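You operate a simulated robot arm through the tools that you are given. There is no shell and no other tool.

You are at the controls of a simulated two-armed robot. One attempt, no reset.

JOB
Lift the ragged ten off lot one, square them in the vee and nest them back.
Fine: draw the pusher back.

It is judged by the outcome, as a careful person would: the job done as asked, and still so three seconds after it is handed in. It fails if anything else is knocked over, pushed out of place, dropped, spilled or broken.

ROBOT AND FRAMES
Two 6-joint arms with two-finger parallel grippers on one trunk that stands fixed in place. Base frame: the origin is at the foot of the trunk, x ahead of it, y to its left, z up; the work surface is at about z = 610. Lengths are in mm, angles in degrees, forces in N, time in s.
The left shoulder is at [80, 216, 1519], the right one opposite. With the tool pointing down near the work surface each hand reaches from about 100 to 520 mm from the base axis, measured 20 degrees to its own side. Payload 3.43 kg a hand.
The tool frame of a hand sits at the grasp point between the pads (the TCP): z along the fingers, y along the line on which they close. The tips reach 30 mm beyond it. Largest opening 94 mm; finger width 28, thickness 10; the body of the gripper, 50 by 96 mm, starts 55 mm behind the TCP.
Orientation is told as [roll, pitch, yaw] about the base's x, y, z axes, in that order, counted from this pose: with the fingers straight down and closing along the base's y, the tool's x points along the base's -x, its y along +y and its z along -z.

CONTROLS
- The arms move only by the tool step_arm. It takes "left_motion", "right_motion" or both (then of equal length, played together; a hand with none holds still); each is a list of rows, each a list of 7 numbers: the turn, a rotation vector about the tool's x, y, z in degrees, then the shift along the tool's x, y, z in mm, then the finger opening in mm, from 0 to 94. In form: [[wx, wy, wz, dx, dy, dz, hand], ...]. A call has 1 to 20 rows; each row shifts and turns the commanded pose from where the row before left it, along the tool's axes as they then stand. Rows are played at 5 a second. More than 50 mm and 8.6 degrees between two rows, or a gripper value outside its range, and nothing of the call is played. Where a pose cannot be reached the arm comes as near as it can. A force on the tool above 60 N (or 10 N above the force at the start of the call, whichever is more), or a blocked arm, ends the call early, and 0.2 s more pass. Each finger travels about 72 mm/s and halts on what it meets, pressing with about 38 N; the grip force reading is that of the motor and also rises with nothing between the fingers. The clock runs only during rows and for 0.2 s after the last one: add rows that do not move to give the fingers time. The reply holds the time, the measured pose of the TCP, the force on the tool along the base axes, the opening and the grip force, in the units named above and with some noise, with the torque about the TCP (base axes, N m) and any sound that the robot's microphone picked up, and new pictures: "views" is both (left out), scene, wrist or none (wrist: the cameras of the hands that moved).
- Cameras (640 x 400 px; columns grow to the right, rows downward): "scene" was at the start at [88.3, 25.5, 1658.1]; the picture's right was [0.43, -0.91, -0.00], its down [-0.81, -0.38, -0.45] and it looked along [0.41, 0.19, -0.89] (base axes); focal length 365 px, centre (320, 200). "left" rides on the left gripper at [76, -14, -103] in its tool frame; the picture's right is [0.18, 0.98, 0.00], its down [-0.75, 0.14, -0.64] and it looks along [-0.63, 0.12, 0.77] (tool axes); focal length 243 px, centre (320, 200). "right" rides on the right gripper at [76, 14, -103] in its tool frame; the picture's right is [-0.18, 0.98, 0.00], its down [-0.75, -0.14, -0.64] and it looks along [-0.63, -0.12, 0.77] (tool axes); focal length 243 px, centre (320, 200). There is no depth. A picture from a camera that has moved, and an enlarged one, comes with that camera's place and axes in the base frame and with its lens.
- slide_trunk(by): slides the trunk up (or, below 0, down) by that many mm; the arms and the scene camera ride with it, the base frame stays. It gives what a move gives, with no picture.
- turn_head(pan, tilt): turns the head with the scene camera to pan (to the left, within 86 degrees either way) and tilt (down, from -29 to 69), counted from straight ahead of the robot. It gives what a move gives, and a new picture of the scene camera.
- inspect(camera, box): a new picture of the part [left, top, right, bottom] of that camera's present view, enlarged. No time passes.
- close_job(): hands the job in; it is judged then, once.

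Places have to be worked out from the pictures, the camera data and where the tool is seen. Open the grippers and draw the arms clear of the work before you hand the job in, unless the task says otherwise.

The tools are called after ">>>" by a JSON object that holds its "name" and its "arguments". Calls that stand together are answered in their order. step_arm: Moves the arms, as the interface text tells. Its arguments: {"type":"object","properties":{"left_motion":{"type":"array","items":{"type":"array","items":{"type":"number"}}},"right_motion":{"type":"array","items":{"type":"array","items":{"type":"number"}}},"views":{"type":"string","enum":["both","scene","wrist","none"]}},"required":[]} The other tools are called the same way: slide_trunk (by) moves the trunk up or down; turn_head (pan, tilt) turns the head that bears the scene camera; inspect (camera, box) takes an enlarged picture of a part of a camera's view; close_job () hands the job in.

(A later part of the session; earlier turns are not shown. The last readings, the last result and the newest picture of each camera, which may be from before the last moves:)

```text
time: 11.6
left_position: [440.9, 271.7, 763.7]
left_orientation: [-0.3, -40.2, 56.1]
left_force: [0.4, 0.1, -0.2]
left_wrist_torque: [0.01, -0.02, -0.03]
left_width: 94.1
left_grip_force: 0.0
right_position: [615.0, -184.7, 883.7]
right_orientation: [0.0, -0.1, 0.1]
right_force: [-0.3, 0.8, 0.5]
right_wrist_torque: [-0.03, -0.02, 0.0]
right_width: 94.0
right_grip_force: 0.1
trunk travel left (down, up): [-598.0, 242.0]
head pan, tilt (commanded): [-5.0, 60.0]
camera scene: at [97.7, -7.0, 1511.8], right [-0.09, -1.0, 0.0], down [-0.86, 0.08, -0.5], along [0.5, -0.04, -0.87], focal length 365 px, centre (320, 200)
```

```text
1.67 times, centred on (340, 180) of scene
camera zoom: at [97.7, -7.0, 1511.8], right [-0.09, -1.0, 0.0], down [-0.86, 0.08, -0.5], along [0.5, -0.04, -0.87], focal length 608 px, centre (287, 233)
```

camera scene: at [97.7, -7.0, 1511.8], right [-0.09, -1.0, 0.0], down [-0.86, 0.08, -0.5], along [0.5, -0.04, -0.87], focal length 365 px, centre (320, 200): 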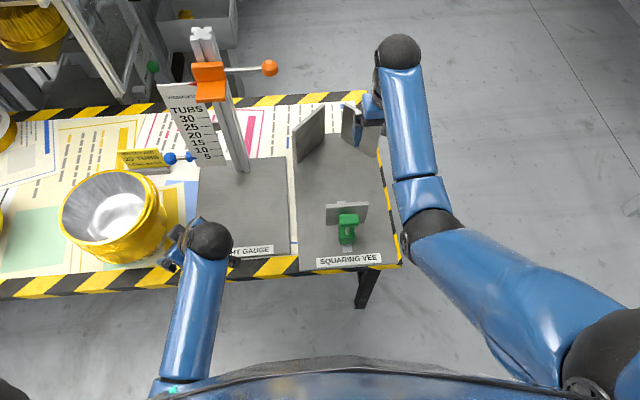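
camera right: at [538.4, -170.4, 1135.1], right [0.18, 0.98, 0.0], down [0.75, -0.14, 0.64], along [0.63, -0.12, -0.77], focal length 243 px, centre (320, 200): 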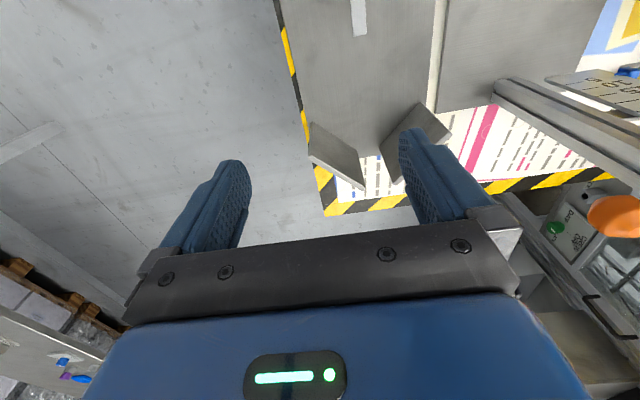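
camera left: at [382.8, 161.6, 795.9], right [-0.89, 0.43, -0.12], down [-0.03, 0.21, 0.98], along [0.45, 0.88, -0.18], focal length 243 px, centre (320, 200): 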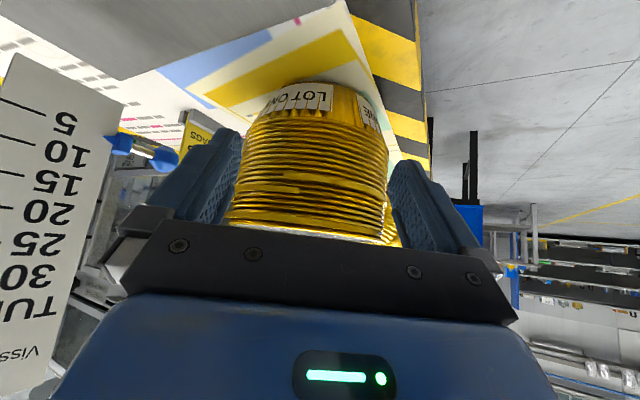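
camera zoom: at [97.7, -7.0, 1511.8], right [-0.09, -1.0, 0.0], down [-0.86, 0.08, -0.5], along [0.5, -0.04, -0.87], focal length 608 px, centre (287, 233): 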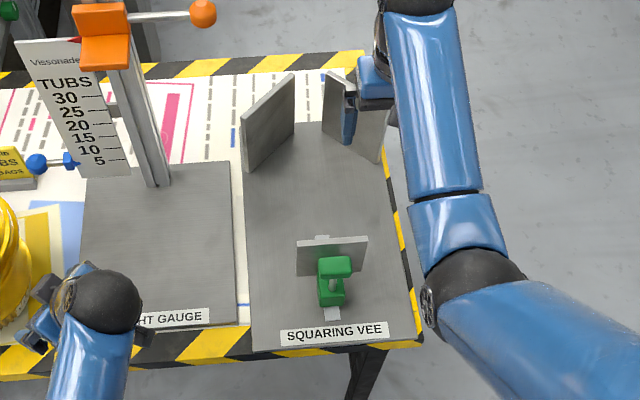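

The vee plates form a 90° vee opening towards the robot with its apex near (866, -111). The pusher plate stands at x ≈ 530 and its green knob is on the robot's side of it. I bring the right hand back over the pusher for a close look and lower the trunk 50 more.

>>> {"name": "step_arm", "arguments": {"right_motion": [[0, 0, 0, 23, 14.4, 0, 94], [0, 0, 0, 23, 14.4, 0, 94], [0, 0, 0, 23, 14.4, 0, 94], [0, 0, 0, 23, 14.4, 8, 94], [0, 0, 0, 23, 14.4, 8, 94], [0, 0, 0, 0, 0, 0, 94]], "views": "wrist"}}

>>> {"name": "slide_trunk", "arguments": {"by": -50}}

>>> {"name": "inspect", "arguments": {"camera": "right", "box": [0, 0, 640, 400]}}

>>> {"name": "inspect", "arguments": {"camera": "scene", "box": [240, 60, 440, 300]}}

```text
time: 12.9
left_position: [441.0, 273.5, 764.6]
left_orientation: [-0.2, -40.2, 56.1]
left_force: [0.4, 0.1, 0.6]
left_wrist_torque: [0.01, 0.01, -0.01]
left_width: 94.2
left_grip_force: 0.0
right_position: [522.5, -110.6, 833.5]
right_orientation: [0.0, -0.3, 0.0]
right_force: [-0.7, 0.5, 0.6]
right_wrist_torque: [0.0, -0.01, -0.03]
right_width: 94.1
right_grip_force: 0.1
right hand out of reach, approached as far as the arm can: row 1, 2, 3, 5
trunk travel left (down, up): [-598.0, 242.0]
head pan, tilt (commanded): [-5.0, 60.0]
camera right: at [444.9, -95.2, 934.2], right [0.18, 0.98, 0.0], down [0.75, -0.14, 0.65], along [0.63, -0.12, -0.76], focal length 243 px, centre (320, 200)
```

right: 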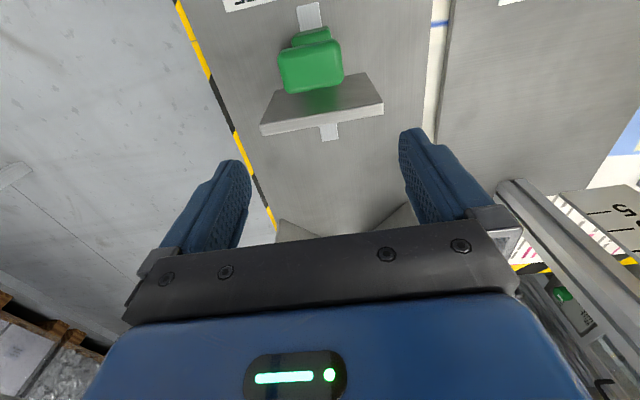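

```text
time: 13.9
left_position: [441.2, 272.7, 715.9]
left_orientation: [-0.2, -40.1, 56.1]
left_force: [-0.6, -0.4, -0.4]
left_wrist_torque: [-0.01, 0.02, 0.01]
left_width: 93.9
left_grip_force: 0.2
right_position: [521.3, -110.2, 783.7]
right_orientation: [-0.1, -0.3, 0.0]
right_force: [0.2, 0.3, 0.0]
right_wrist_torque: [-0.02, 0.02, 0.02]
right_width: 93.8
right_grip_force: 0.0
trunk travel left (down, up): [-548.0, 292.0]
head pan, tilt (commanded): [-5.0, 60.0]
```

```text
1.00 times, centred on (320, 200) of right (not enlarged: the box is as wide or as high as the picture)
camera zoom: at [444.7, -95.3, 884.6], right [0.18, 0.98, 0.0], down [0.75, -0.14, 0.65], along [0.64, -0.12, -0.76], focal length 243 px, centre (320, 200)
```

zoom: 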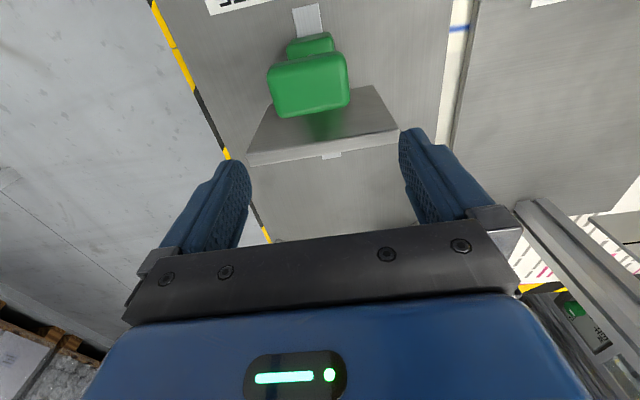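

```text
1.67 times, centred on (340, 180) of scene
camera zoom: at [97.3, -7.0, 1461.8], right [-0.09, -1.0, 0.0], down [-0.86, 0.08, -0.5], along [0.5, -0.04, -0.87], focal length 608 px, centre (287, 233)
```

zoom: 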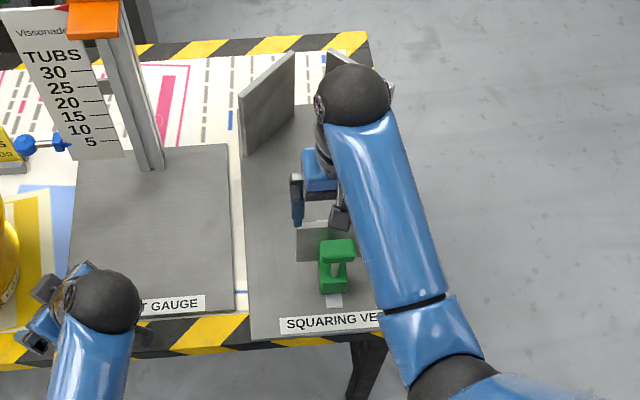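

I enlarge the green pusher knob in the right wrist view to measure it.

>>> {"name": "inspect", "arguments": {"camera": "right", "box": [220, 0, 420, 170]}}

>>> {"name": "inspect", "arguments": {"camera": "scene", "box": [310, 180, 390, 260]}}

```text
2.35 times, centred on (320, 85) of right
camera zoom: at [444.7, -95.3, 884.6], right [0.18, 0.98, 0.0], down [0.75, -0.14, 0.65], along [0.64, -0.12, -0.76], focal length 571 px, centre (320, 471)
```

zoom: 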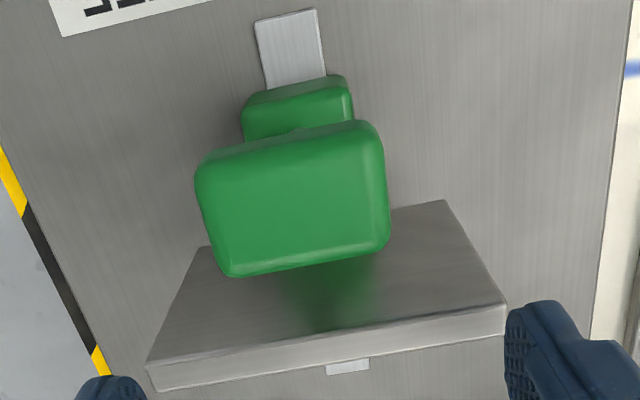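

```text
5.00 times, centred on (350, 220) of scene
camera zoom: at [97.3, -7.0, 1461.8], right [-0.09, -1.0, 0.0], down [-0.86, 0.08, -0.5], along [0.5, -0.04, -0.87], focal length 1824 px, centre (170, 100)
```

zoom: 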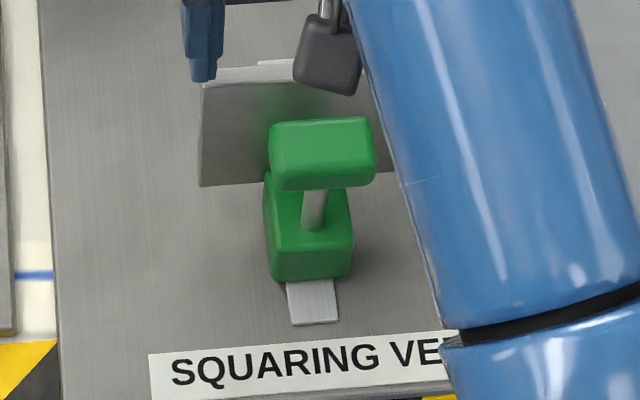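

The pusher plate's near face is at x ≈ 522 (y -163 to -57, top z ≈ 727), and the knob is about (482, -106) with its top near z 740. Now I straighten the left hand where it is, then raise the trunk to clear the stack.

>>> {"name": "step_arm", "arguments": {"left_motion": [[0, 8, 0, 0, 0, 0, 94], [0, 8, 0, 0, 0, 0, 94], [0, 8, 0, 0, 0, 0, 94], [0, 8, 0, 0, 0, 0, 94], [0, 8, 0, 0, 0, 0, 94], [0, 0, 0, 0, 0, 0, 94]], "views": "none"}}

>>> {"name": "slide_trunk", "arguments": {"by": 170}}

>>> {"name": "turn_head", "arguments": {"pan": 35, "tilt": 55}}

```text
time: 15.3
left_position: [442.5, 272.6, 716.8]
left_orientation: [-0.1, -0.1, 55.8]
left_force: [0.3, 0.0, 0.6]
left_wrist_torque: [0.01, -0.01, 0.03]
left_width: 94.0
left_grip_force: 0.1
right_position: [521.3, -110.4, 783.8]
right_orientation: [0.0, -0.4, 0.1]
right_force: [0.1, -0.6, 0.5]
right_wrist_torque: [-0.04, 0.01, 0.02]
right_width: 94.2
right_grip_force: 0.1
trunk travel left (down, up): [-548.0, 292.0]
head pan, tilt (commanded): [-5.0, 60.0]
```

```text
time: 17.2
left_position: [441.4, 273.2, 885.4]
left_orientation: [-0.1, -0.1, 55.9]
left_force: [-0.1, 0.3, 0.0]
left_wrist_torque: [0.0, 0.02, -0.01]
left_width: 93.7
left_grip_force: 0.1
right_position: [521.8, -109.7, 952.6]
right_orientation: [0.0, -0.4, 0.1]
right_force: [0.4, -0.4, -0.4]
right_wrist_torque: [-0.01, 0.0, 0.0]
right_width: 94.1
right_grip_force: 0.1
trunk travel left (down, up): [-718.0, 122.0]
head pan, tilt (commanded): [-5.0, 60.0]
```

```text
time: 18.3
left_position: [440.9, 272.5, 885.4]
left_orientation: [-0.1, 0.0, 56.0]
left_force: [0.0, 0.4, 0.4]
left_wrist_torque: [-0.02, -0.05, 0.02]
left_width: 94.0
left_grip_force: 0.0
right_position: [521.4, -110.3, 952.7]
right_orientation: [0.0, -0.3, 0.0]
right_force: [-0.7, 0.3, -0.1]
right_wrist_torque: [0.02, 0.02, 0.0]
right_width: 93.8
right_grip_force: 0.0
trunk travel left (down, up): [-718.0, 122.0]
head pan, tilt (commanded): [35.0, 55.0]
camera scene: at [90.4, 40.1, 1637.8], right [0.57, -0.82, 0.0], down [-0.67, -0.47, -0.57], along [0.47, 0.33, -0.82], focal length 365 px, centre (320, 200)
```

scene: 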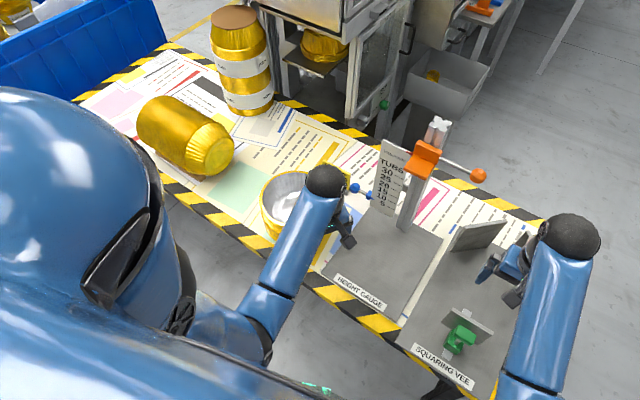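

I yaw the left hand back to zero and move it to a spot in front of and above the stack, so its camera sees the stack squarely from above for a precise measurement.

>>> {"name": "step_arm", "arguments": {"left_motion": [[0, 0, 8, 0, 0, 0, 94], [0, 0, 8, 0, 0, 0, 94], [0, 0, 8, 0, 0, 0, 94], [0, 0, 8, 0, 0, 0, 94], [0, 0, 8, 0, 0, 0, 94], [0, 0, 8, 0, 0, 0, 94], [0, 0, 8, 0, 0, 0, 94], [0, 0, 0, -8, 36, 0, 94], [0, 0, 0, -8, 36, 0, 94], [0, 0, 0, -8, 36, 0, 94], [0, 0, 0, -8, 36, 0, 94], [0, 0, 0, -8, 36, 0, 94], [0, 0, 0, 0, 0, 0, 94], [0, 0, 0, 0, 0, 0, 94]], "views": "wrist"}}

>>> {"name": "inspect", "arguments": {"camera": "left", "box": [180, 40, 460, 250]}}

```text
time: 21.3
left_position: [481.8, 454.7, 885.8]
left_orientation: [0.0, -0.3, -0.2]
left_force: [-0.3, -0.5, -0.3]
left_wrist_torque: [0.02, -0.01, 0.02]
left_width: 94.1
left_grip_force: 0.1
right_position: [522.0, -110.4, 952.9]
right_orientation: [0.1, -0.3, -0.1]
right_force: [-0.5, -0.7, -0.2]
right_wrist_torque: [-0.02, -0.03, 0.0]
right_width: 93.9
right_grip_force: 0.1
trunk travel left (down, up): [-718.0, 122.0]
head pan, tilt (commanded): [35.0, 55.0]
camera left: at [403.4, 439.5, 989.7], right [-0.18, 0.98, 0.0], down [0.75, 0.14, 0.64], along [0.63, 0.12, -0.76], focal length 243 px, centre (320, 200)
```

left: 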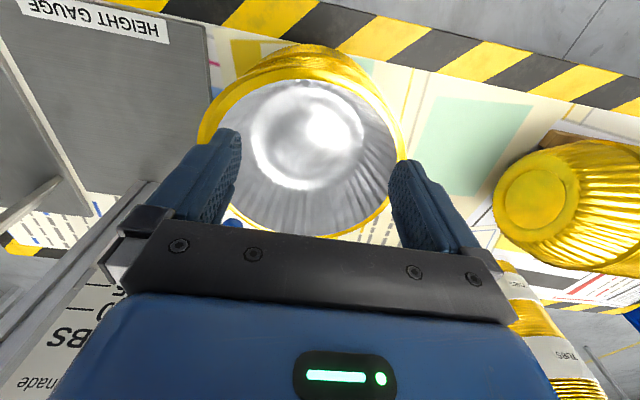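

```text
1.90 times, centred on (320, 145) of left
camera zoom: at [403.4, 439.5, 989.7], right [-0.18, 0.98, 0.0], down [0.75, 0.14, 0.64], along [0.63, 0.12, -0.76], focal length 462 px, centre (320, 305)
```

zoom: 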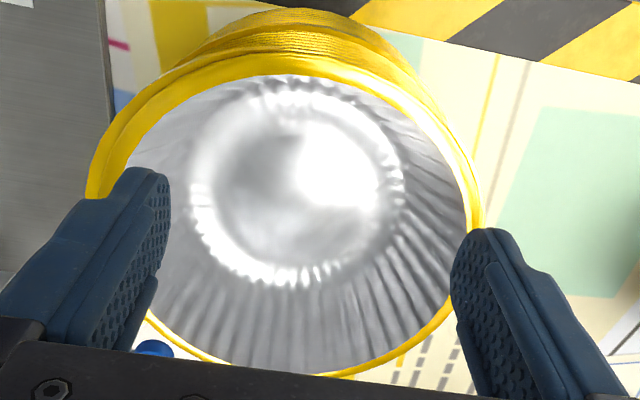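

The top rim centre is about (545, 451), radius ~98, z ≈ 780, and the wall slopes about 25°. My plan: the right hand pinches the ten at the side towards (-x, -y), with its fingers tilted to lie along the wall. That side stays clear of the plates and the gauge column in the vee too. First I park the left arm well out to the left.

>>> {"name": "step_arm", "arguments": {"left_motion": [[0, 0, 0, 0, 39, -8, 94], [0, 0, 0, 0, 39, -8, 94], [0, 0, 0, 0, 39, -8, 94], [0, 0, 0, 0, 39, -8, 94], [0, 0, 0, 0, 39, -8, 94], [0, 0, 0, 40, 12, 0, 94], [0, 0, 0, 40, 12, 0, 94], [0, 0, 0, 40, 12, 0, 94], [0, 0, 0, 40, 12, 0, 94], [0, 0, 0, 40, 12, 0, 94], [0, 0, 0, 40, 12, 0, 94], [0, 0, 0, 0, 0, 0, 94]], "views": "scene"}}

```text
time: 23.9
left_position: [241.3, 720.7, 925.9]
left_orientation: [0.0, -0.1, -0.1]
left_force: [-0.1, 0.0, 0.3]
left_wrist_torque: [-0.02, 0.04, 0.01]
left_width: 93.8
left_grip_force: 0.2
right_position: [522.9, -109.3, 953.4]
right_orientation: [0.0, -0.3, -0.1]
right_force: [-1.1, -0.1, -0.1]
right_wrist_torque: [-0.02, -0.01, 0.01]
right_width: 94.0
right_grip_force: 0.1
trunk travel left (down, up): [-718.0, 122.0]
head pan, tilt (commanded): [35.0, 55.0]
camera scene: at [90.9, 40.3, 1637.8], right [0.57, -0.82, 0.0], down [-0.67, -0.47, -0.57], along [0.47, 0.33, -0.82], focal length 365 px, centre (320, 200)
```

scene: 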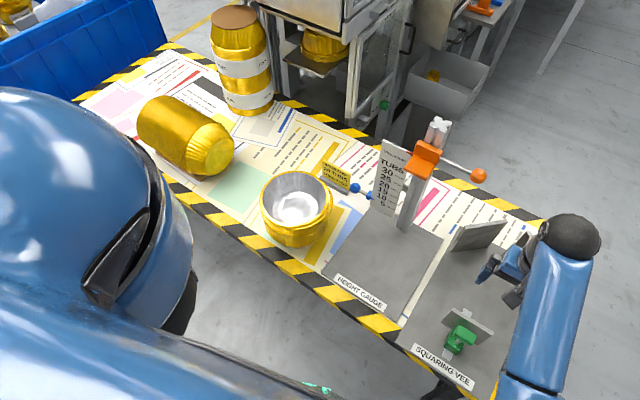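

The left arm is parked clear and the stack is in full view. I lower the trunk 170 and take a close look at lot one again with the scene camera.

>>> {"name": "slide_trunk", "arguments": {"by": -170}}

>>> {"name": "inspect", "arguments": {"camera": "scene", "box": [0, 0, 640, 400]}}

>>> {"name": "inspect", "arguments": {"camera": "scene", "box": [220, 110, 380, 260]}}

```text
time: 25.8
left_position: [242.0, 719.5, 755.9]
left_orientation: [0.0, -0.1, 0.1]
left_force: [0.7, 0.5, 0.3]
left_wrist_torque: [0.01, 0.0, 0.01]
left_width: 94.0
left_grip_force: 0.1
right_position: [521.8, -109.6, 783.8]
right_orientation: [0.0, -0.3, 0.0]
right_force: [0.4, 0.3, 0.9]
right_wrist_torque: [0.0, -0.01, 0.04]
right_width: 93.7
right_grip_force: 0.1
trunk travel left (down, up): [-548.0, 292.0]
head pan, tilt (commanded): [35.0, 55.0]
```

```text
1.00 times, centred on (320, 200) of scene (not enlarged: the box is as wide or as high as the picture)
camera zoom: at [90.2, 40.2, 1467.9], right [0.57, -0.82, 0.0], down [-0.67, -0.47, -0.57], along [0.47, 0.33, -0.82], focal length 365 px, centre (320, 200)
```

zoom: 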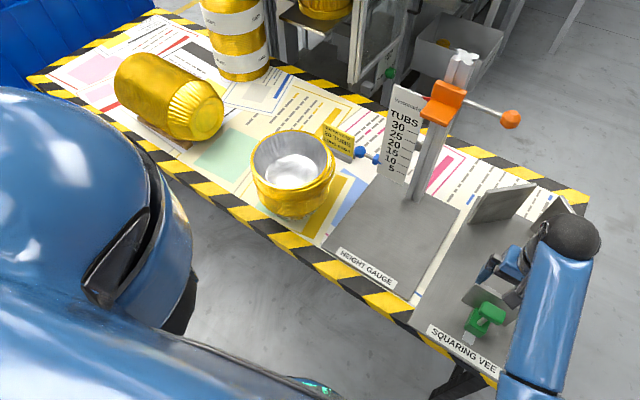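

```text
2.67 times, centred on (300, 185) of scene
camera zoom: at [90.2, 40.2, 1467.9], right [0.57, -0.82, 0.0], down [-0.67, -0.47, -0.57], along [0.47, 0.33, -0.82], focal length 972 px, centre (373, 240)
```

zoom: 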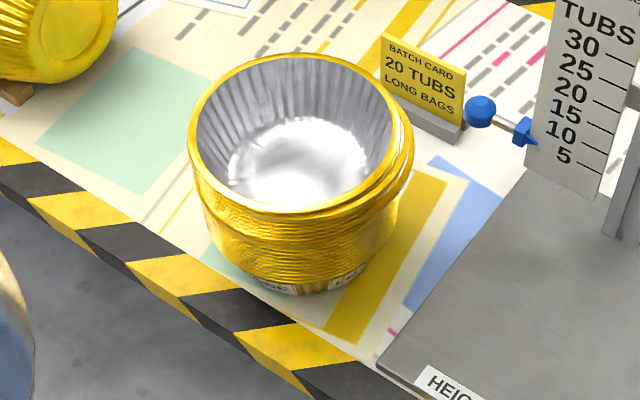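

The scene rays agree: top rim centre (543, 450), radius 99 at z 780. Now the right hand leaves the pusher at travel height, moves to +y, yaws to -45° and tilts 25°.

>>> {"name": "step_arm", "arguments": {"right_motion": [[0, 0, 0, 12, 45, -6, 94], [0, 0, 0, 12, 45, -6, 94], [0, 0, 0, 12, 45, -6, 94], [0, 0, 0, 12, 45, -6, 94], [0, 0, 0, 12, 45, -6, 94], [0, 0, 0, 12, 45, -6, 94], [0, 0, 7.5, 0, 0, 0, 94], [0, 0, 7.5, 0, 0, 0, 94], [0, 0, 7.5, 0, 0, 0, 94], [0, 0, 7.5, 0, 0, 0, 94], [0, 0, 7.5, 0, 0, 0, 94], [0, 0, 7.5, 0, 0, 0, 94], [-6.25, 0, 0, 0, 0, 0, 94], [-6.25, 0, 0, 0, 0, 0, 94], [-6.25, 0, 0, 0, 0, 0, 94], [-6.25, 0, 0, 0, 0, 0, 94], [0, 0, 0, 0, 0, 0, 94]], "views": "both"}}

```text
time: 29.4
left_position: [241.5, 719.5, 754.8]
left_orientation: [0.0, -0.2, 0.0]
left_force: [0.9, 0.6, -0.7]
left_wrist_torque: [-0.01, 0.0, 0.0]
left_width: 94.1
left_grip_force: 0.1
right_position: [452.3, 161.4, 810.1]
right_orientation: [25.3, -0.2, -45.1]
right_force: [0.2, 0.0, -0.6]
right_wrist_torque: [-0.02, 0.01, -0.03]
right_width: 94.0
right_grip_force: 0.1
right hand out of reach, approached as far as the arm can: row 1, 3
trunk travel left (down, up): [-548.0, 292.0]
head pan, tilt (commanded): [35.0, 55.0]
camera scene: at [90.6, 40.8, 1467.8], right [0.57, -0.82, 0.0], down [-0.67, -0.47, -0.57], along [0.47, 0.33, -0.82], focal length 365 px, centre (320, 200)
camera right: at [377.0, 194.9, 908.6], right [0.76, 0.5, 0.42], down [0.25, -0.82, 0.52], along [0.6, -0.29, -0.74], focal length 243 px, centre (320, 200)
```

scene: 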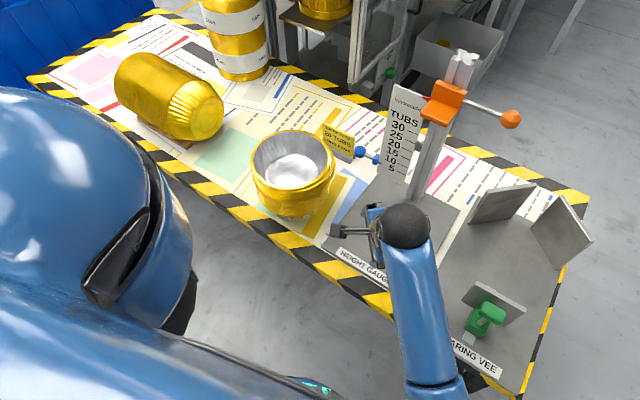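
right: 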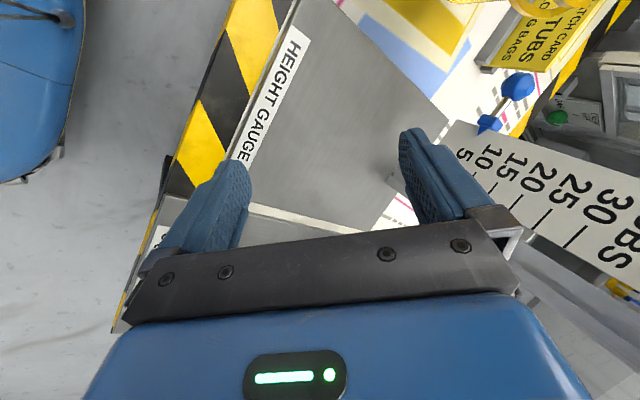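

Pose as intended. Now I move the tilted right hand to the start point 120 mm back from the pinch, beside and above the stack.

>>> {"name": "step_arm", "arguments": {"right_motion": [[0, 0, 0, 28, 26.6, -0.84, 94], [0, 0, 0, 28, 26.6, -0.84, 94], [0, 0, 0, 28, 26.6, -0.84, 94], [0, 0, 0, 28, 26.6, -0.84, 94], [0, 0, 0, 28, 26.6, -0.84, 94], [0, 0, 0, 0, 0, 0, 94], [0, 0, 0, 0, 0, 0, 94]], "views": "both"}}

```text
time: 31.0
left_position: [241.1, 719.2, 754.6]
left_orientation: [0.0, -0.3, -0.1]
left_force: [-0.7, -0.5, 0.0]
left_wrist_torque: [-0.01, -0.01, -0.02]
left_width: 93.8
left_grip_force: 0.1
right_position: [438.0, 345.1, 872.5]
right_orientation: [25.3, -0.2, -45.1]
right_force: [0.2, -0.2, 0.1]
right_wrist_torque: [-0.02, 0.03, -0.01]
right_width: 94.0
right_grip_force: 0.1
trunk travel left (down, up): [-548.0, 292.0]
head pan, tilt (commanded): [35.0, 55.0]
camera scene: at [90.3, 40.4, 1467.9], right [0.57, -0.82, 0.0], down [-0.67, -0.47, -0.57], along [0.47, 0.33, -0.82], focal length 365 px, centre (320, 200)
camera right: at [362.4, 378.1, 969.7], right [0.76, 0.5, 0.42], down [0.25, -0.82, 0.52], along [0.6, -0.29, -0.74], focal length 243 px, centre (320, 200)
```

scene: 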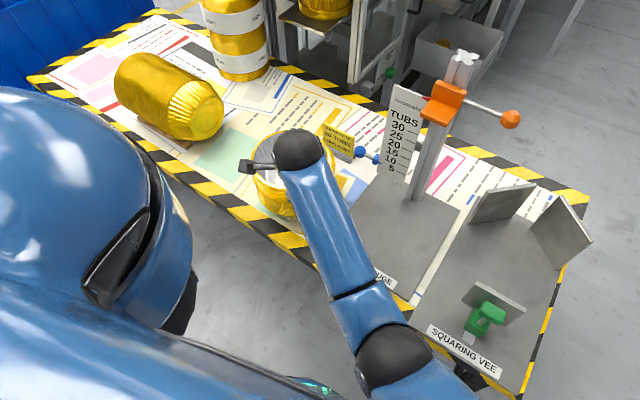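
right: 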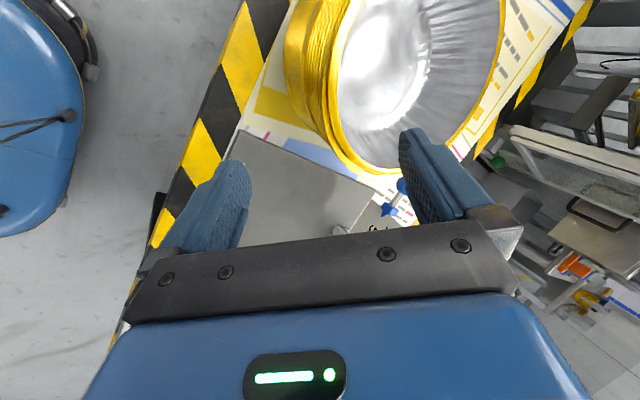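

The stack's wall lies between the open fingers, as planned. I descend 80 mm along the finger direction and look again.

>>> {"name": "step_arm", "arguments": {"right_motion": [[0, 0, 0, 0, -0.5, 20, 94], [0, 0, 0, 0, -0.5, 20, 94], [0, 0, 0, 0, -0.5, 20, 94], [0, 0, 0, 0, -0.3, 20, 94], [0, 0, 0, 0, 0, 0, 94], [0, 0, 0, 0, 0, 0, 94]], "views": "both"}}

>>> {"name": "inspect", "arguments": {"camera": "right", "box": [180, 40, 500, 260]}}

```text
time: 32.4
left_position: [241.5, 719.6, 755.1]
left_orientation: [0.0, -0.2, 0.0]
left_force: [0.2, -0.4, 0.3]
left_wrist_torque: [0.0, -0.04, -0.02]
left_width: 93.7
left_grip_force: 0.0
right_position: [462.3, 365.4, 796.7]
right_orientation: [25.2, -0.3, -45.3]
right_force: [0.4, 0.3, 1.1]
right_wrist_torque: [0.0, -0.02, -0.03]
right_width: 93.9
right_grip_force: 0.0
trunk travel left (down, up): [-548.0, 292.0]
head pan, tilt (commanded): [35.0, 55.0]
camera scene: at [90.3, 40.4, 1467.3], right [0.57, -0.82, 0.0], down [-0.67, -0.47, -0.57], along [0.47, 0.33, -0.82], focal length 365 px, centre (320, 200)
camera right: at [387.0, 398.9, 894.1], right [0.76, 0.5, 0.42], down [0.25, -0.82, 0.52], along [0.6, -0.3, -0.74], focal length 243 px, centre (320, 200)
```

scene: 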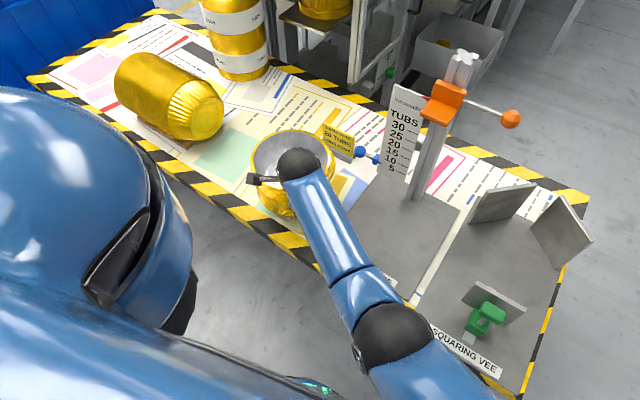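
right: 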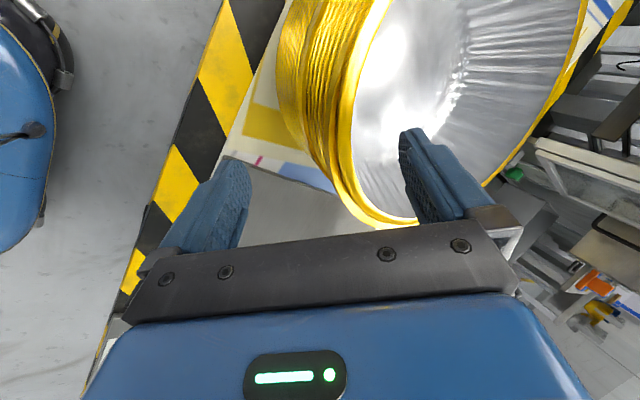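

```text
1.82 times, centred on (340, 150) of right
camera zoom: at [387.0, 398.9, 894.1], right [0.76, 0.5, 0.42], down [0.25, -0.82, 0.52], along [0.6, -0.3, -0.74], focal length 441 px, centre (284, 291)
```

zoom: 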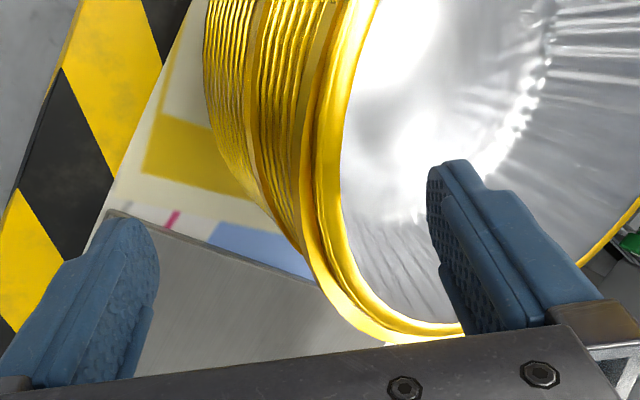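

The fingers straddle the wall with room on both sides. I go down another 32 mm and check the tip level against the rims.

>>> {"name": "step_arm", "arguments": {"right_motion": [[0, 0, 0, 1, 0.4, 16, 94], [0, 0, 0, 1, 0.4, 16, 94], [0, 0, 0, 0, 0, 0, 94], [0, 0, 0, 0, 0, 0, 94]], "views": "wrist"}}

>>> {"name": "inspect", "arguments": {"camera": "right", "box": [180, 40, 500, 260]}}

>>> {"name": "inspect", "arguments": {"camera": "scene", "box": [230, 120, 350, 230]}}

```text
time: 33.4
left_position: [240.7, 720.3, 753.9]
left_orientation: [0.1, -0.1, 0.0]
left_force: [-0.1, 1.2, -0.5]
left_wrist_torque: [0.02, 0.01, 0.03]
left_width: 93.9
left_grip_force: 0.1
right_position: [477.7, 365.5, 758.9]
right_orientation: [24.4, -0.4, -46.2]
right_force: [-0.4, 0.4, 0.8]
right_wrist_torque: [0.0, -0.02, -0.01]
right_width: 93.8
right_grip_force: 0.1
trunk travel left (down, up): [-548.0, 292.0]
head pan, tilt (commanded): [35.0, 55.0]
camera right: at [403.7, 401.0, 856.6], right [0.77, 0.49, 0.41], down [0.24, -0.81, 0.53], along [0.59, -0.31, -0.74], focal length 243 px, centre (320, 200)
```

right: 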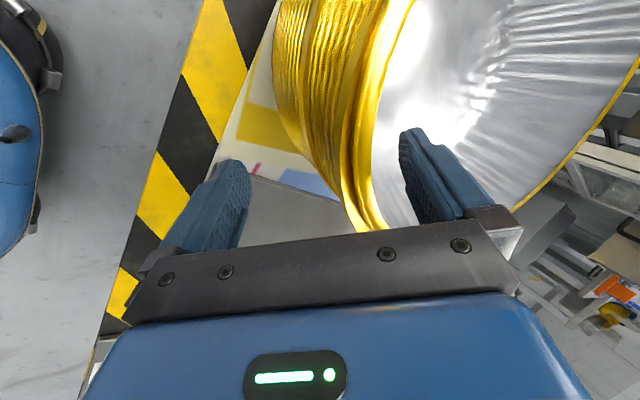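

```text
1.82 times, centred on (340, 150) of right
camera zoom: at [403.7, 401.0, 856.6], right [0.77, 0.49, 0.41], down [0.24, -0.81, 0.53], along [0.59, -0.31, -0.74], focal length 441 px, centre (284, 291)
```

zoom: 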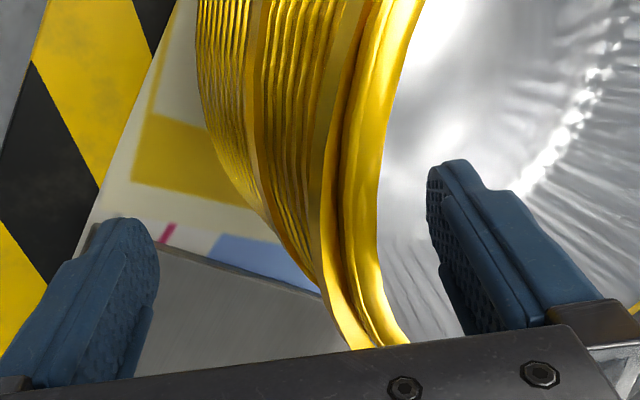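

```text
3.64 times, centred on (290, 175) of scene
camera zoom: at [90.3, 40.4, 1467.5], right [0.57, -0.82, 0.0], down [-0.67, -0.47, -0.57], along [0.47, 0.33, -0.82], focal length 1326 px, centre (429, 291)
```

zoom: 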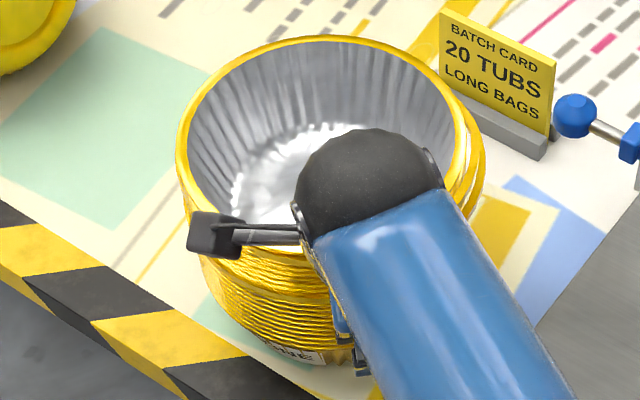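

The measured pose lags the commanded one a little (y 365 instead of ~375, slight rotation). I hold still for a moment to see whether it settles.

>>> {"name": "step_arm", "arguments": {"right_motion": [[0, 0, 0, 0, 0, 0, 94], [0, 0, 0, 0, 0, 0, 94], [0, 0, 0, 0, 0, 0, 94]], "views": "none"}}

```text
time: 34.2
left_position: [240.9, 720.6, 756.4]
left_orientation: [0.0, -0.1, 0.0]
left_force: [-0.8, -0.5, -0.2]
left_wrist_torque: [-0.01, 0.05, 0.01]
left_width: 94.3
left_grip_force: 0.1
right_position: [478.8, 366.5, 762.1]
right_orientation: [24.6, -0.2, -46.3]
right_force: [0.0, -0.3, 0.3]
right_wrist_torque: [-0.01, -0.01, -0.02]
right_width: 93.7
right_grip_force: 0.1
trunk travel left (down, up): [-548.0, 292.0]
head pan, tilt (commanded): [35.0, 55.0]
```

The error stays at about 18 mm with no force on the tool, so the right upper arm is probably coming up against the torso when reaching this far across. I back the right hand straight out, and will use the left hand for the lot, with the mirrored pinch towards (-x, +y).

>>> {"name": "step_arm", "arguments": {"right_motion": [[0, 0, 0, 0, 0, -16, 94], [0, 0, 0, 0, 0, -20, 94], [0, 0, 0, 0, 0, -20, 94], [0, 0, 0, 0, 0, -20, 94], [0, 0, 0, 0, 0, -20, 94], [0, 0, 0, 0, 0, -16, 94], [0, 0, 0, 0, 0, 0, 94]], "views": "both"}}

```text
time: 35.8
left_position: [241.9, 720.2, 754.9]
left_orientation: [-0.1, -0.3, 0.0]
left_force: [0.3, 0.5, 0.5]
left_wrist_torque: [0.01, -0.02, -0.03]
left_width: 93.8
left_grip_force: 0.1
right_position: [436.2, 344.7, 869.9]
right_orientation: [25.2, -0.2, -45.0]
right_force: [-0.3, -0.4, 0.2]
right_wrist_torque: [-0.04, -0.04, 0.03]
right_width: 94.0
right_grip_force: 0.0
trunk travel left (down, up): [-548.0, 292.0]
head pan, tilt (commanded): [35.0, 55.0]
camera scene: at [90.4, 40.5, 1467.8], right [0.57, -0.82, 0.0], down [-0.67, -0.47, -0.57], along [0.47, 0.33, -0.82], focal length 365 px, centre (320, 200)
camera right: at [360.5, 377.6, 967.8], right [0.76, 0.5, 0.42], down [0.25, -0.82, 0.52], along [0.6, -0.29, -0.74], focal length 243 px, centre (320, 200)
```

scene: 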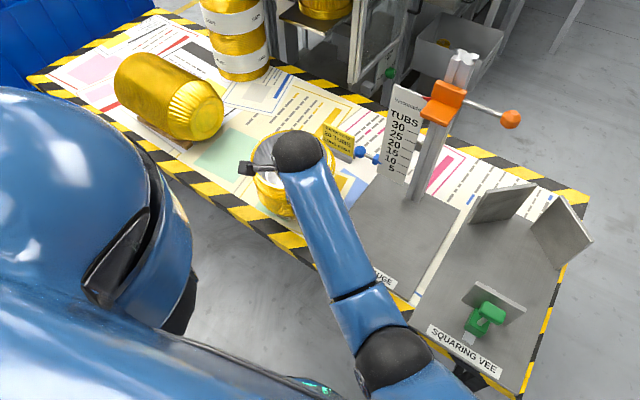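
right: 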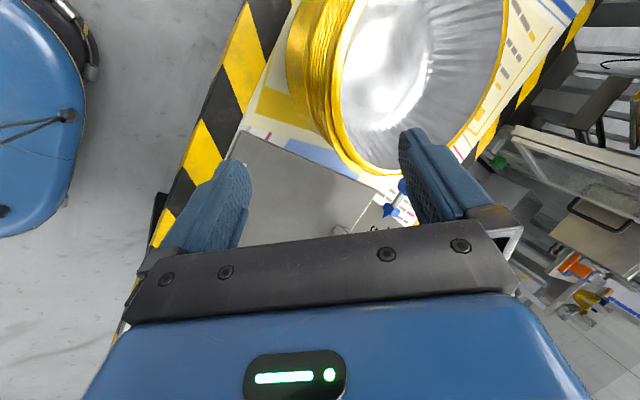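

The retreat followed the command well. Now I reverse the earlier path: away from the stack, untilt and unyaw.

>>> {"name": "step_arm", "arguments": {"right_motion": [[0, 0, 0, -28, -26.6, 0.84, 94], [0, 0, 0, -28, -26.6, 0.84, 94], [0, 0, 0, -28, -26.6, 0.84, 94], [0, 0, 0, -28, -26.6, 0.84, 94], [0, 0, 0, -28, -26.6, 0.84, 94], [6.25, 0, 0, 0, 0, 0, 94], [6.25, 0, 0, 0, 0, 0, 94], [6.25, 0, 0, 0, 0, 0, 94], [6.25, 0, 0, 0, 0, 0, 94], [0, 0, -7.5, 0, 0, 0, 94], [0, 0, -7.5, 0, 0, 0, 94], [0, 0, -7.5, 0, 0, 0, 94], [0, 0, -7.5, 0, 0, 0, 94], [0, 0, -7.5, 0, 0, 0, 94], [0, 0, -7.5, 0, 0, 0, 94]], "views": "none"}}

>>> {"name": "step_arm", "arguments": {"right_motion": [[0, 0, 0, -9, -39, -4, 94], [0, 0, 0, -9, -39, -4, 94], [0, 0, 0, -9, -39, -4, 94], [0, 0, 0, -9, -39, -4, 94], [0, 0, 0, -9, -39, -4, 94], [0, 0, 0, -9, -39, -4, 94], [0, 0, 0, -9, -39, -4, 94], [0, 0, 0, -9, -39, -4, 94], [0, 0, 0, -9, -39, -4, 94], [0, 0, 0, -9, -39, -4, 94], [0, 0, 0, 0, 0, 0, 94]], "views": "scene"}}

```text
time: 39.0
left_position: [242.0, 720.4, 756.3]
left_orientation: [0.0, -0.1, 0.0]
left_force: [0.6, 0.2, 0.2]
left_wrist_torque: [0.03, 0.03, -0.01]
left_width: 94.1
left_grip_force: 0.0
right_position: [451.5, 163.3, 809.6]
right_orientation: [0.0, -0.2, 0.1]
right_force: [0.3, 0.2, 1.4]
right_wrist_torque: [0.01, -0.02, 0.01]
right_width: 94.0
right_grip_force: 0.1
trunk travel left (down, up): [-548.0, 292.0]
head pan, tilt (commanded): [35.0, 55.0]
```

```text
time: 41.4
left_position: [242.1, 720.6, 755.1]
left_orientation: [0.1, -0.2, -0.1]
left_force: [-0.3, 0.2, -0.2]
left_wrist_torque: [-0.02, 0.0, 0.03]
left_width: 94.1
left_grip_force: 0.1
right_position: [566.1, -216.9, 800.1]
right_orientation: [0.1, -0.4, 0.0]
right_force: [-0.2, 0.0, 0.3]
right_wrist_torque: [-0.01, 0.02, -0.07]
right_width: 94.0
right_grip_force: 0.0
right hand out of reach, approached as far as the arm can: row 2, 3, 4, 5, 6, 7, 8
trunk travel left (down, up): [-548.0, 292.0]
head pan, tilt (commanded): [35.0, 55.0]
camera scene: at [90.2, 40.9, 1467.8], right [0.57, -0.82, 0.0], down [-0.67, -0.47, -0.57], along [0.47, 0.33, -0.82], focal length 365 px, centre (320, 200)
```

scene: 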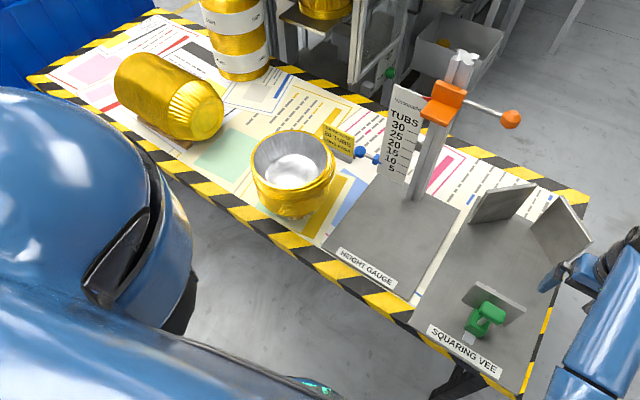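

The stack is unharmed and the right hand is back near the vee. I move it further right, and raise the left hand, yaw it to +45° and tilt it 25° in its parked spot.

>>> {"name": "step_arm", "arguments": {"left_motion": [[0, 0, 0, 0, 0, -29, 94], [0, 0, 0, 0, 0, -29, 94], [0, 0, 0, 0, 0, -29, 94], [0, 0, 0, 0, 0, -28, 94], [0, 0, -7.5, 0, 0, 0, 94], [0, 0, -7.5, 0, 0, 0, 94], [0, 0, -7.5, 0, 0, 0, 94], [0, 0, -7.5, 0, 0, 0, 94], [0, 0, -7.5, 0, 0, 0, 94], [0, 0, -7.5, 0, 0, 0, 94], [6.25, 0, 0, 0, 0, 0, 94], [6.25, 0, 0, 0, 0, 0, 94], [6.25, 0, 0, 0, 0, 0, 94], [6.25, 0, 0, 0, 0, 0, 94], [0, 0, 0, 0, 0, 0, 94]], "right_motion": [[0, 0, 0, 0, -40, 0, 94], [0, 0, 0, 0, -40, 0, 94], [0, 0, 0, 0, -40, 0, 94], [0, 0, 0, 0, -40, 0, 94], [0, 0, 0, 0, 0, 0, 94], [0, 0, 0, 0, 0, 0, 94], [0, 0, 0, 0, 0, 0, 94], [0, 0, 0, 0, 0, 0, 94], [0, 0, 0, 0, 0, 0, 94], [0, 0, 0, 0, 0, 0, 94], [0, 0, 0, 0, 0, 0, 94], [0, 0, 0, 0, 0, 0, 94], [0, 0, 0, 0, 0, 0, 94], [0, 0, 0, 0, 0, 0, 94], [0, 0, 0, 0, 0, 0, 94]], "views": "both"}}

```text
time: 44.6
left_position: [251.6, 748.1, 837.3]
left_orientation: [-25.3, -0.2, 45.0]
left_force: [0.1, 1.0, -0.3]
left_wrist_torque: [-0.03, -0.01, 0.01]
left_width: 93.9
left_grip_force: 0.1
left hand out of reach, approached as far as the arm can: row 3, 4, 11, 12
right_position: [564.9, -376.4, 800.0]
right_orientation: [0.0, -0.3, -0.1]
right_force: [0.0, 0.8, 0.5]
right_wrist_torque: [0.0, 0.03, 0.02]
right_width: 94.1
right_grip_force: 0.1
trunk travel left (down, up): [-548.0, 292.0]
head pan, tilt (commanded): [35.0, 55.0]
camera scene: at [90.6, 40.0, 1467.8], right [0.57, -0.82, 0.0], down [-0.67, -0.47, -0.57], along [0.47, 0.33, -0.82], focal length 365 px, centre (320, 200)
camera right: at [488.3, -360.6, 902.4], right [0.18, 0.98, 0.0], down [0.75, -0.14, 0.65], along [0.63, -0.12, -0.76], focal length 243 px, centre (320, 200)
camera left: at [175.3, 716.2, 937.3], right [-0.76, 0.5, -0.42], down [0.25, 0.82, 0.52], along [0.6, 0.29, -0.74], focal length 243 px, centre (320, 200)
```

scene: 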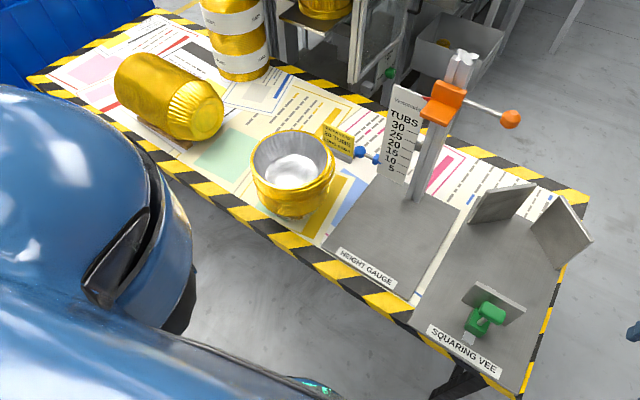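
right: 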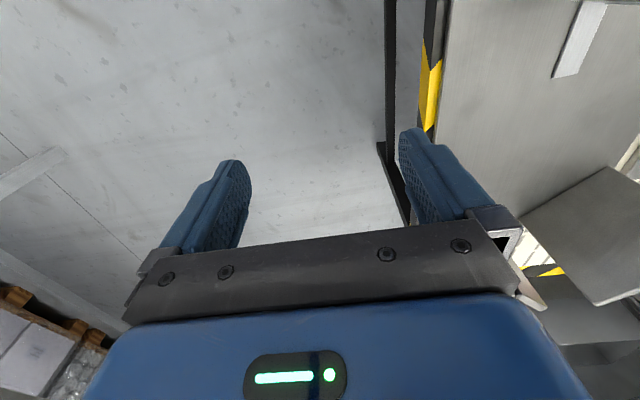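
left: 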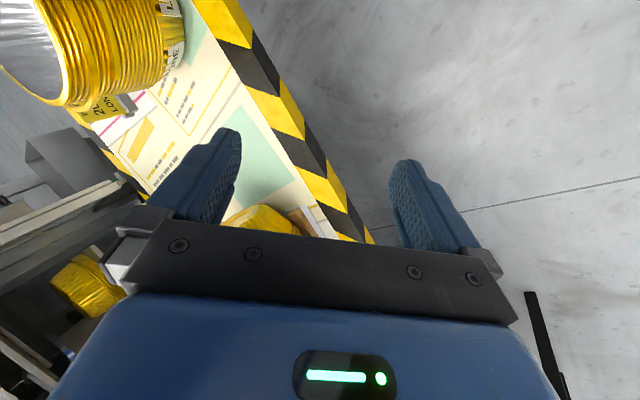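

The left hand came against its near-reach limit, so I raise the trunk by 130 to give it room, then bring it to the start point 120 mm back from the mirrored pinch.

>>> {"name": "slide_trunk", "arguments": {"by": 130}}

>>> {"name": "step_arm", "arguments": {"left_motion": [[0, 0, 0, 0.5, -28.6, 28.6, 94], [0, 0, 0, 0.5, -28.6, 28.6, 94], [0, 0, 0, 0.5, -28.6, 28.6, 94], [0, 0, 0, 0.5, -28.6, 28.6, 94], [0, 0, 0, 0.5, -28.6, 28.6, 94], [0, 0, 0, 0, 0, 0, 94]], "views": "both"}}

```text
time: 46.2
left_position: [251.0, 749.5, 966.7]
left_orientation: [-25.2, -0.2, 45.1]
left_force: [-0.2, -0.1, -0.8]
left_wrist_torque: [0.0, 0.02, 0.01]
left_width: 94.1
left_grip_force: 0.0
right_position: [565.3, -374.8, 931.4]
right_orientation: [0.0, -0.3, 0.0]
right_force: [-0.4, -0.5, 0.1]
right_wrist_torque: [0.0, -0.01, 0.03]
right_width: 94.1
right_grip_force: 0.0
trunk travel left (down, up): [-678.0, 162.0]
head pan, tilt (commanded): [35.0, 55.0]
```

```text
time: 47.6
left_position: [383.7, 611.9, 897.2]
left_orientation: [-25.1, -0.2, 45.0]
left_force: [0.6, 1.1, 0.1]
left_wrist_torque: [0.02, 0.03, -0.02]
left_width: 93.9
left_grip_force: 0.0
right_position: [564.9, -374.8, 931.4]
right_orientation: [0.0, -0.3, -0.1]
right_force: [0.7, 0.0, 0.6]
right_wrist_torque: [0.05, -0.01, 0.01]
right_width: 94.1
right_grip_force: 0.1
trunk travel left (down, up): [-678.0, 162.0]
head pan, tilt (commanded): [35.0, 55.0]
camera scene: at [89.9, 40.6, 1597.9], right [0.57, -0.82, 0.0], down [-0.67, -0.47, -0.57], along [0.47, 0.33, -0.82], focal length 365 px, centre (320, 200)
camera left: at [308.3, 580.0, 997.4], right [-0.76, 0.5, -0.42], down [0.25, 0.81, 0.52], along [0.6, 0.29, -0.74], focal length 243 px, centre (320, 200)
```

scene: 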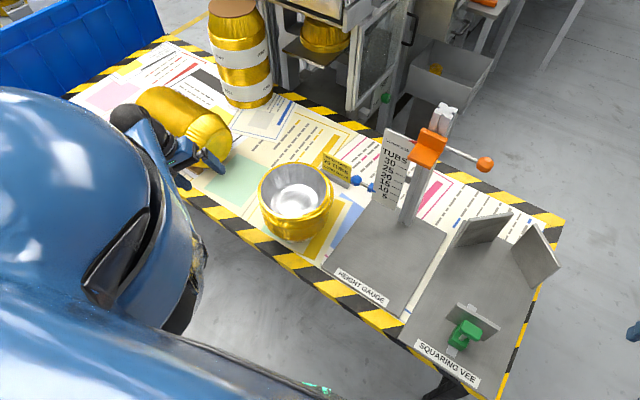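
left: 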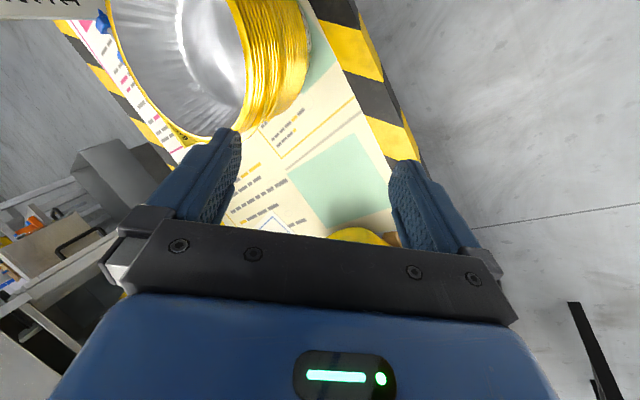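

The left hand tracks exactly here. I take the last two steps to the start point.

>>> {"name": "step_arm", "arguments": {"left_motion": [[0, 0, 0, 0.2, -28.8, 28.5, 94], [0, 0, 0, 0.2, -28.8, 28.5, 94], [0, 0, 0, 0, 0, 0, 94], [0, 0, 0, 0, 0, 0, 94]], "views": "both"}}

>>> {"name": "inspect", "arguments": {"camera": "left", "box": [160, 0, 440, 250]}}

```text
time: 48.6
left_position: [436.2, 558.1, 871.6]
left_orientation: [-25.1, -0.2, 45.0]
left_force: [0.5, 0.6, 0.0]
left_wrist_torque: [0.0, -0.02, -0.03]
left_width: 93.7
left_grip_force: 0.1
right_position: [565.4, -375.7, 931.4]
right_orientation: [0.0, -0.3, 0.0]
right_force: [-1.0, 0.5, 0.9]
right_wrist_torque: [0.02, 0.01, 0.0]
right_width: 93.8
right_grip_force: 0.2
trunk travel left (down, up): [-678.0, 162.0]
head pan, tilt (commanded): [35.0, 55.0]
camera scene: at [90.4, 40.3, 1597.8], right [0.57, -0.82, 0.0], down [-0.67, -0.47, -0.57], along [0.47, 0.33, -0.82], focal length 365 px, centre (320, 200)
camera left: at [361.7, 525.0, 970.7], right [-0.76, 0.5, -0.42], down [0.25, 0.81, 0.52], along [0.6, 0.29, -0.74], focal length 243 px, centre (320, 200)
```

scene: 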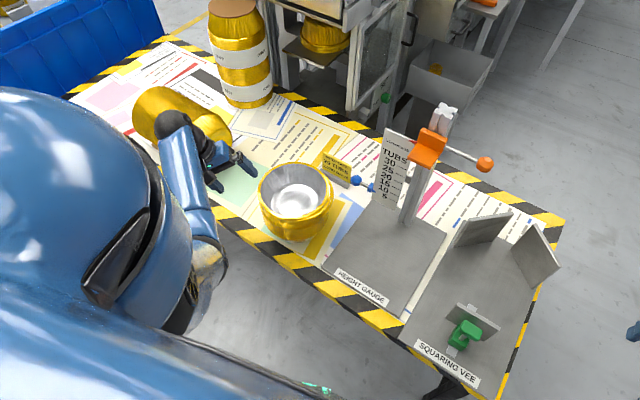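
left: 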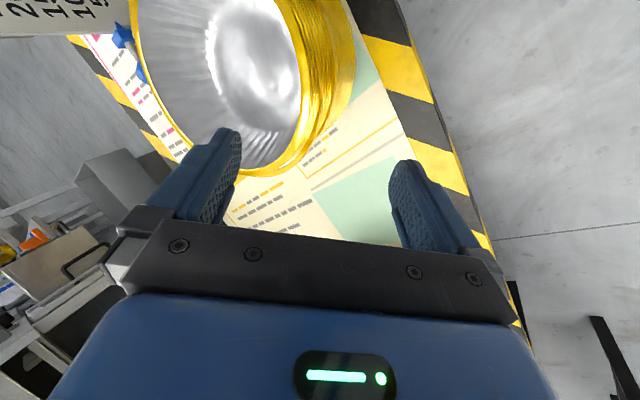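

```text
1.60 times, centred on (300, 125) of left
camera zoom: at [361.7, 525.0, 970.7], right [-0.76, 0.5, -0.42], down [0.25, 0.81, 0.52], along [0.6, 0.29, -0.74], focal length 388 px, centre (352, 320)
```

zoom: 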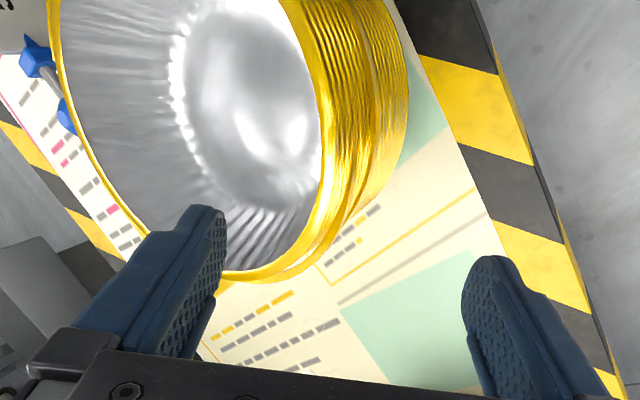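

The wall will come between the fingers again and the alignment is right. I descend 80 mm along the finger direction.

>>> {"name": "step_arm", "arguments": {"left_motion": [[0, 0, 0, 0, 0, 20, 94], [0, 0, 0, 0, 0, 20, 94], [0, 0, 0, 0, 0, 20, 94], [0, 0, 0, 0, 0, 20, 94], [0, 0, 0, 0, 0, 0, 94], [0, 0, 0, 0, 0, 0, 94]], "views": "wrist"}}

>>> {"name": "inspect", "arguments": {"camera": "left", "box": [160, 0, 440, 250]}}

```text
time: 50.0
left_position: [463.1, 535.1, 800.5]
left_orientation: [-25.1, -0.1, 45.0]
left_force: [0.0, -0.1, -0.8]
left_wrist_torque: [0.03, 0.02, 0.03]
left_width: 94.0
left_grip_force: 0.1
right_position: [565.1, -375.1, 930.1]
right_orientation: [0.1, -0.3, 0.0]
right_force: [0.4, -0.6, -0.1]
right_wrist_torque: [0.04, 0.0, -0.02]
right_width: 94.0
right_grip_force: 0.0
trunk travel left (down, up): [-678.0, 162.0]
head pan, tilt (commanded): [35.0, 55.0]
camera left: at [386.3, 501.1, 899.5], right [-0.76, 0.5, -0.42], down [0.25, 0.81, 0.52], along [0.6, 0.29, -0.74], focal length 243 px, centre (320, 200)
```

left: 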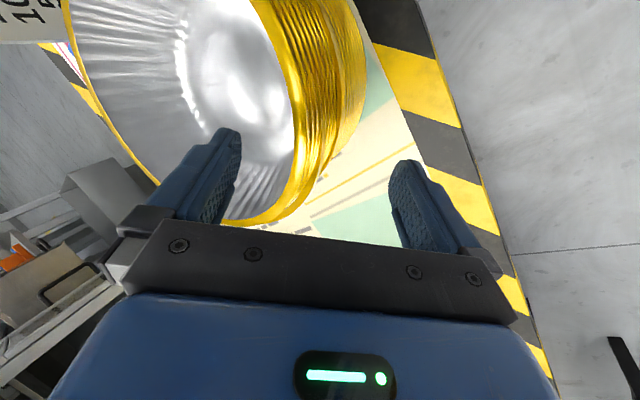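

```text
1.60 times, centred on (300, 125) of left
camera zoom: at [386.3, 501.1, 899.5], right [-0.76, 0.5, -0.42], down [0.25, 0.81, 0.52], along [0.6, 0.29, -0.74], focal length 388 px, centre (352, 320)
```

zoom: 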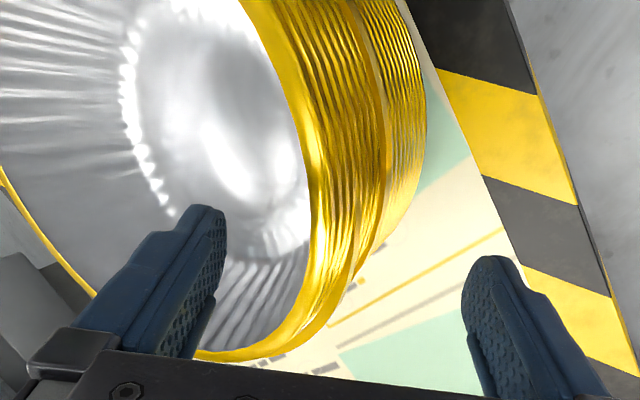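

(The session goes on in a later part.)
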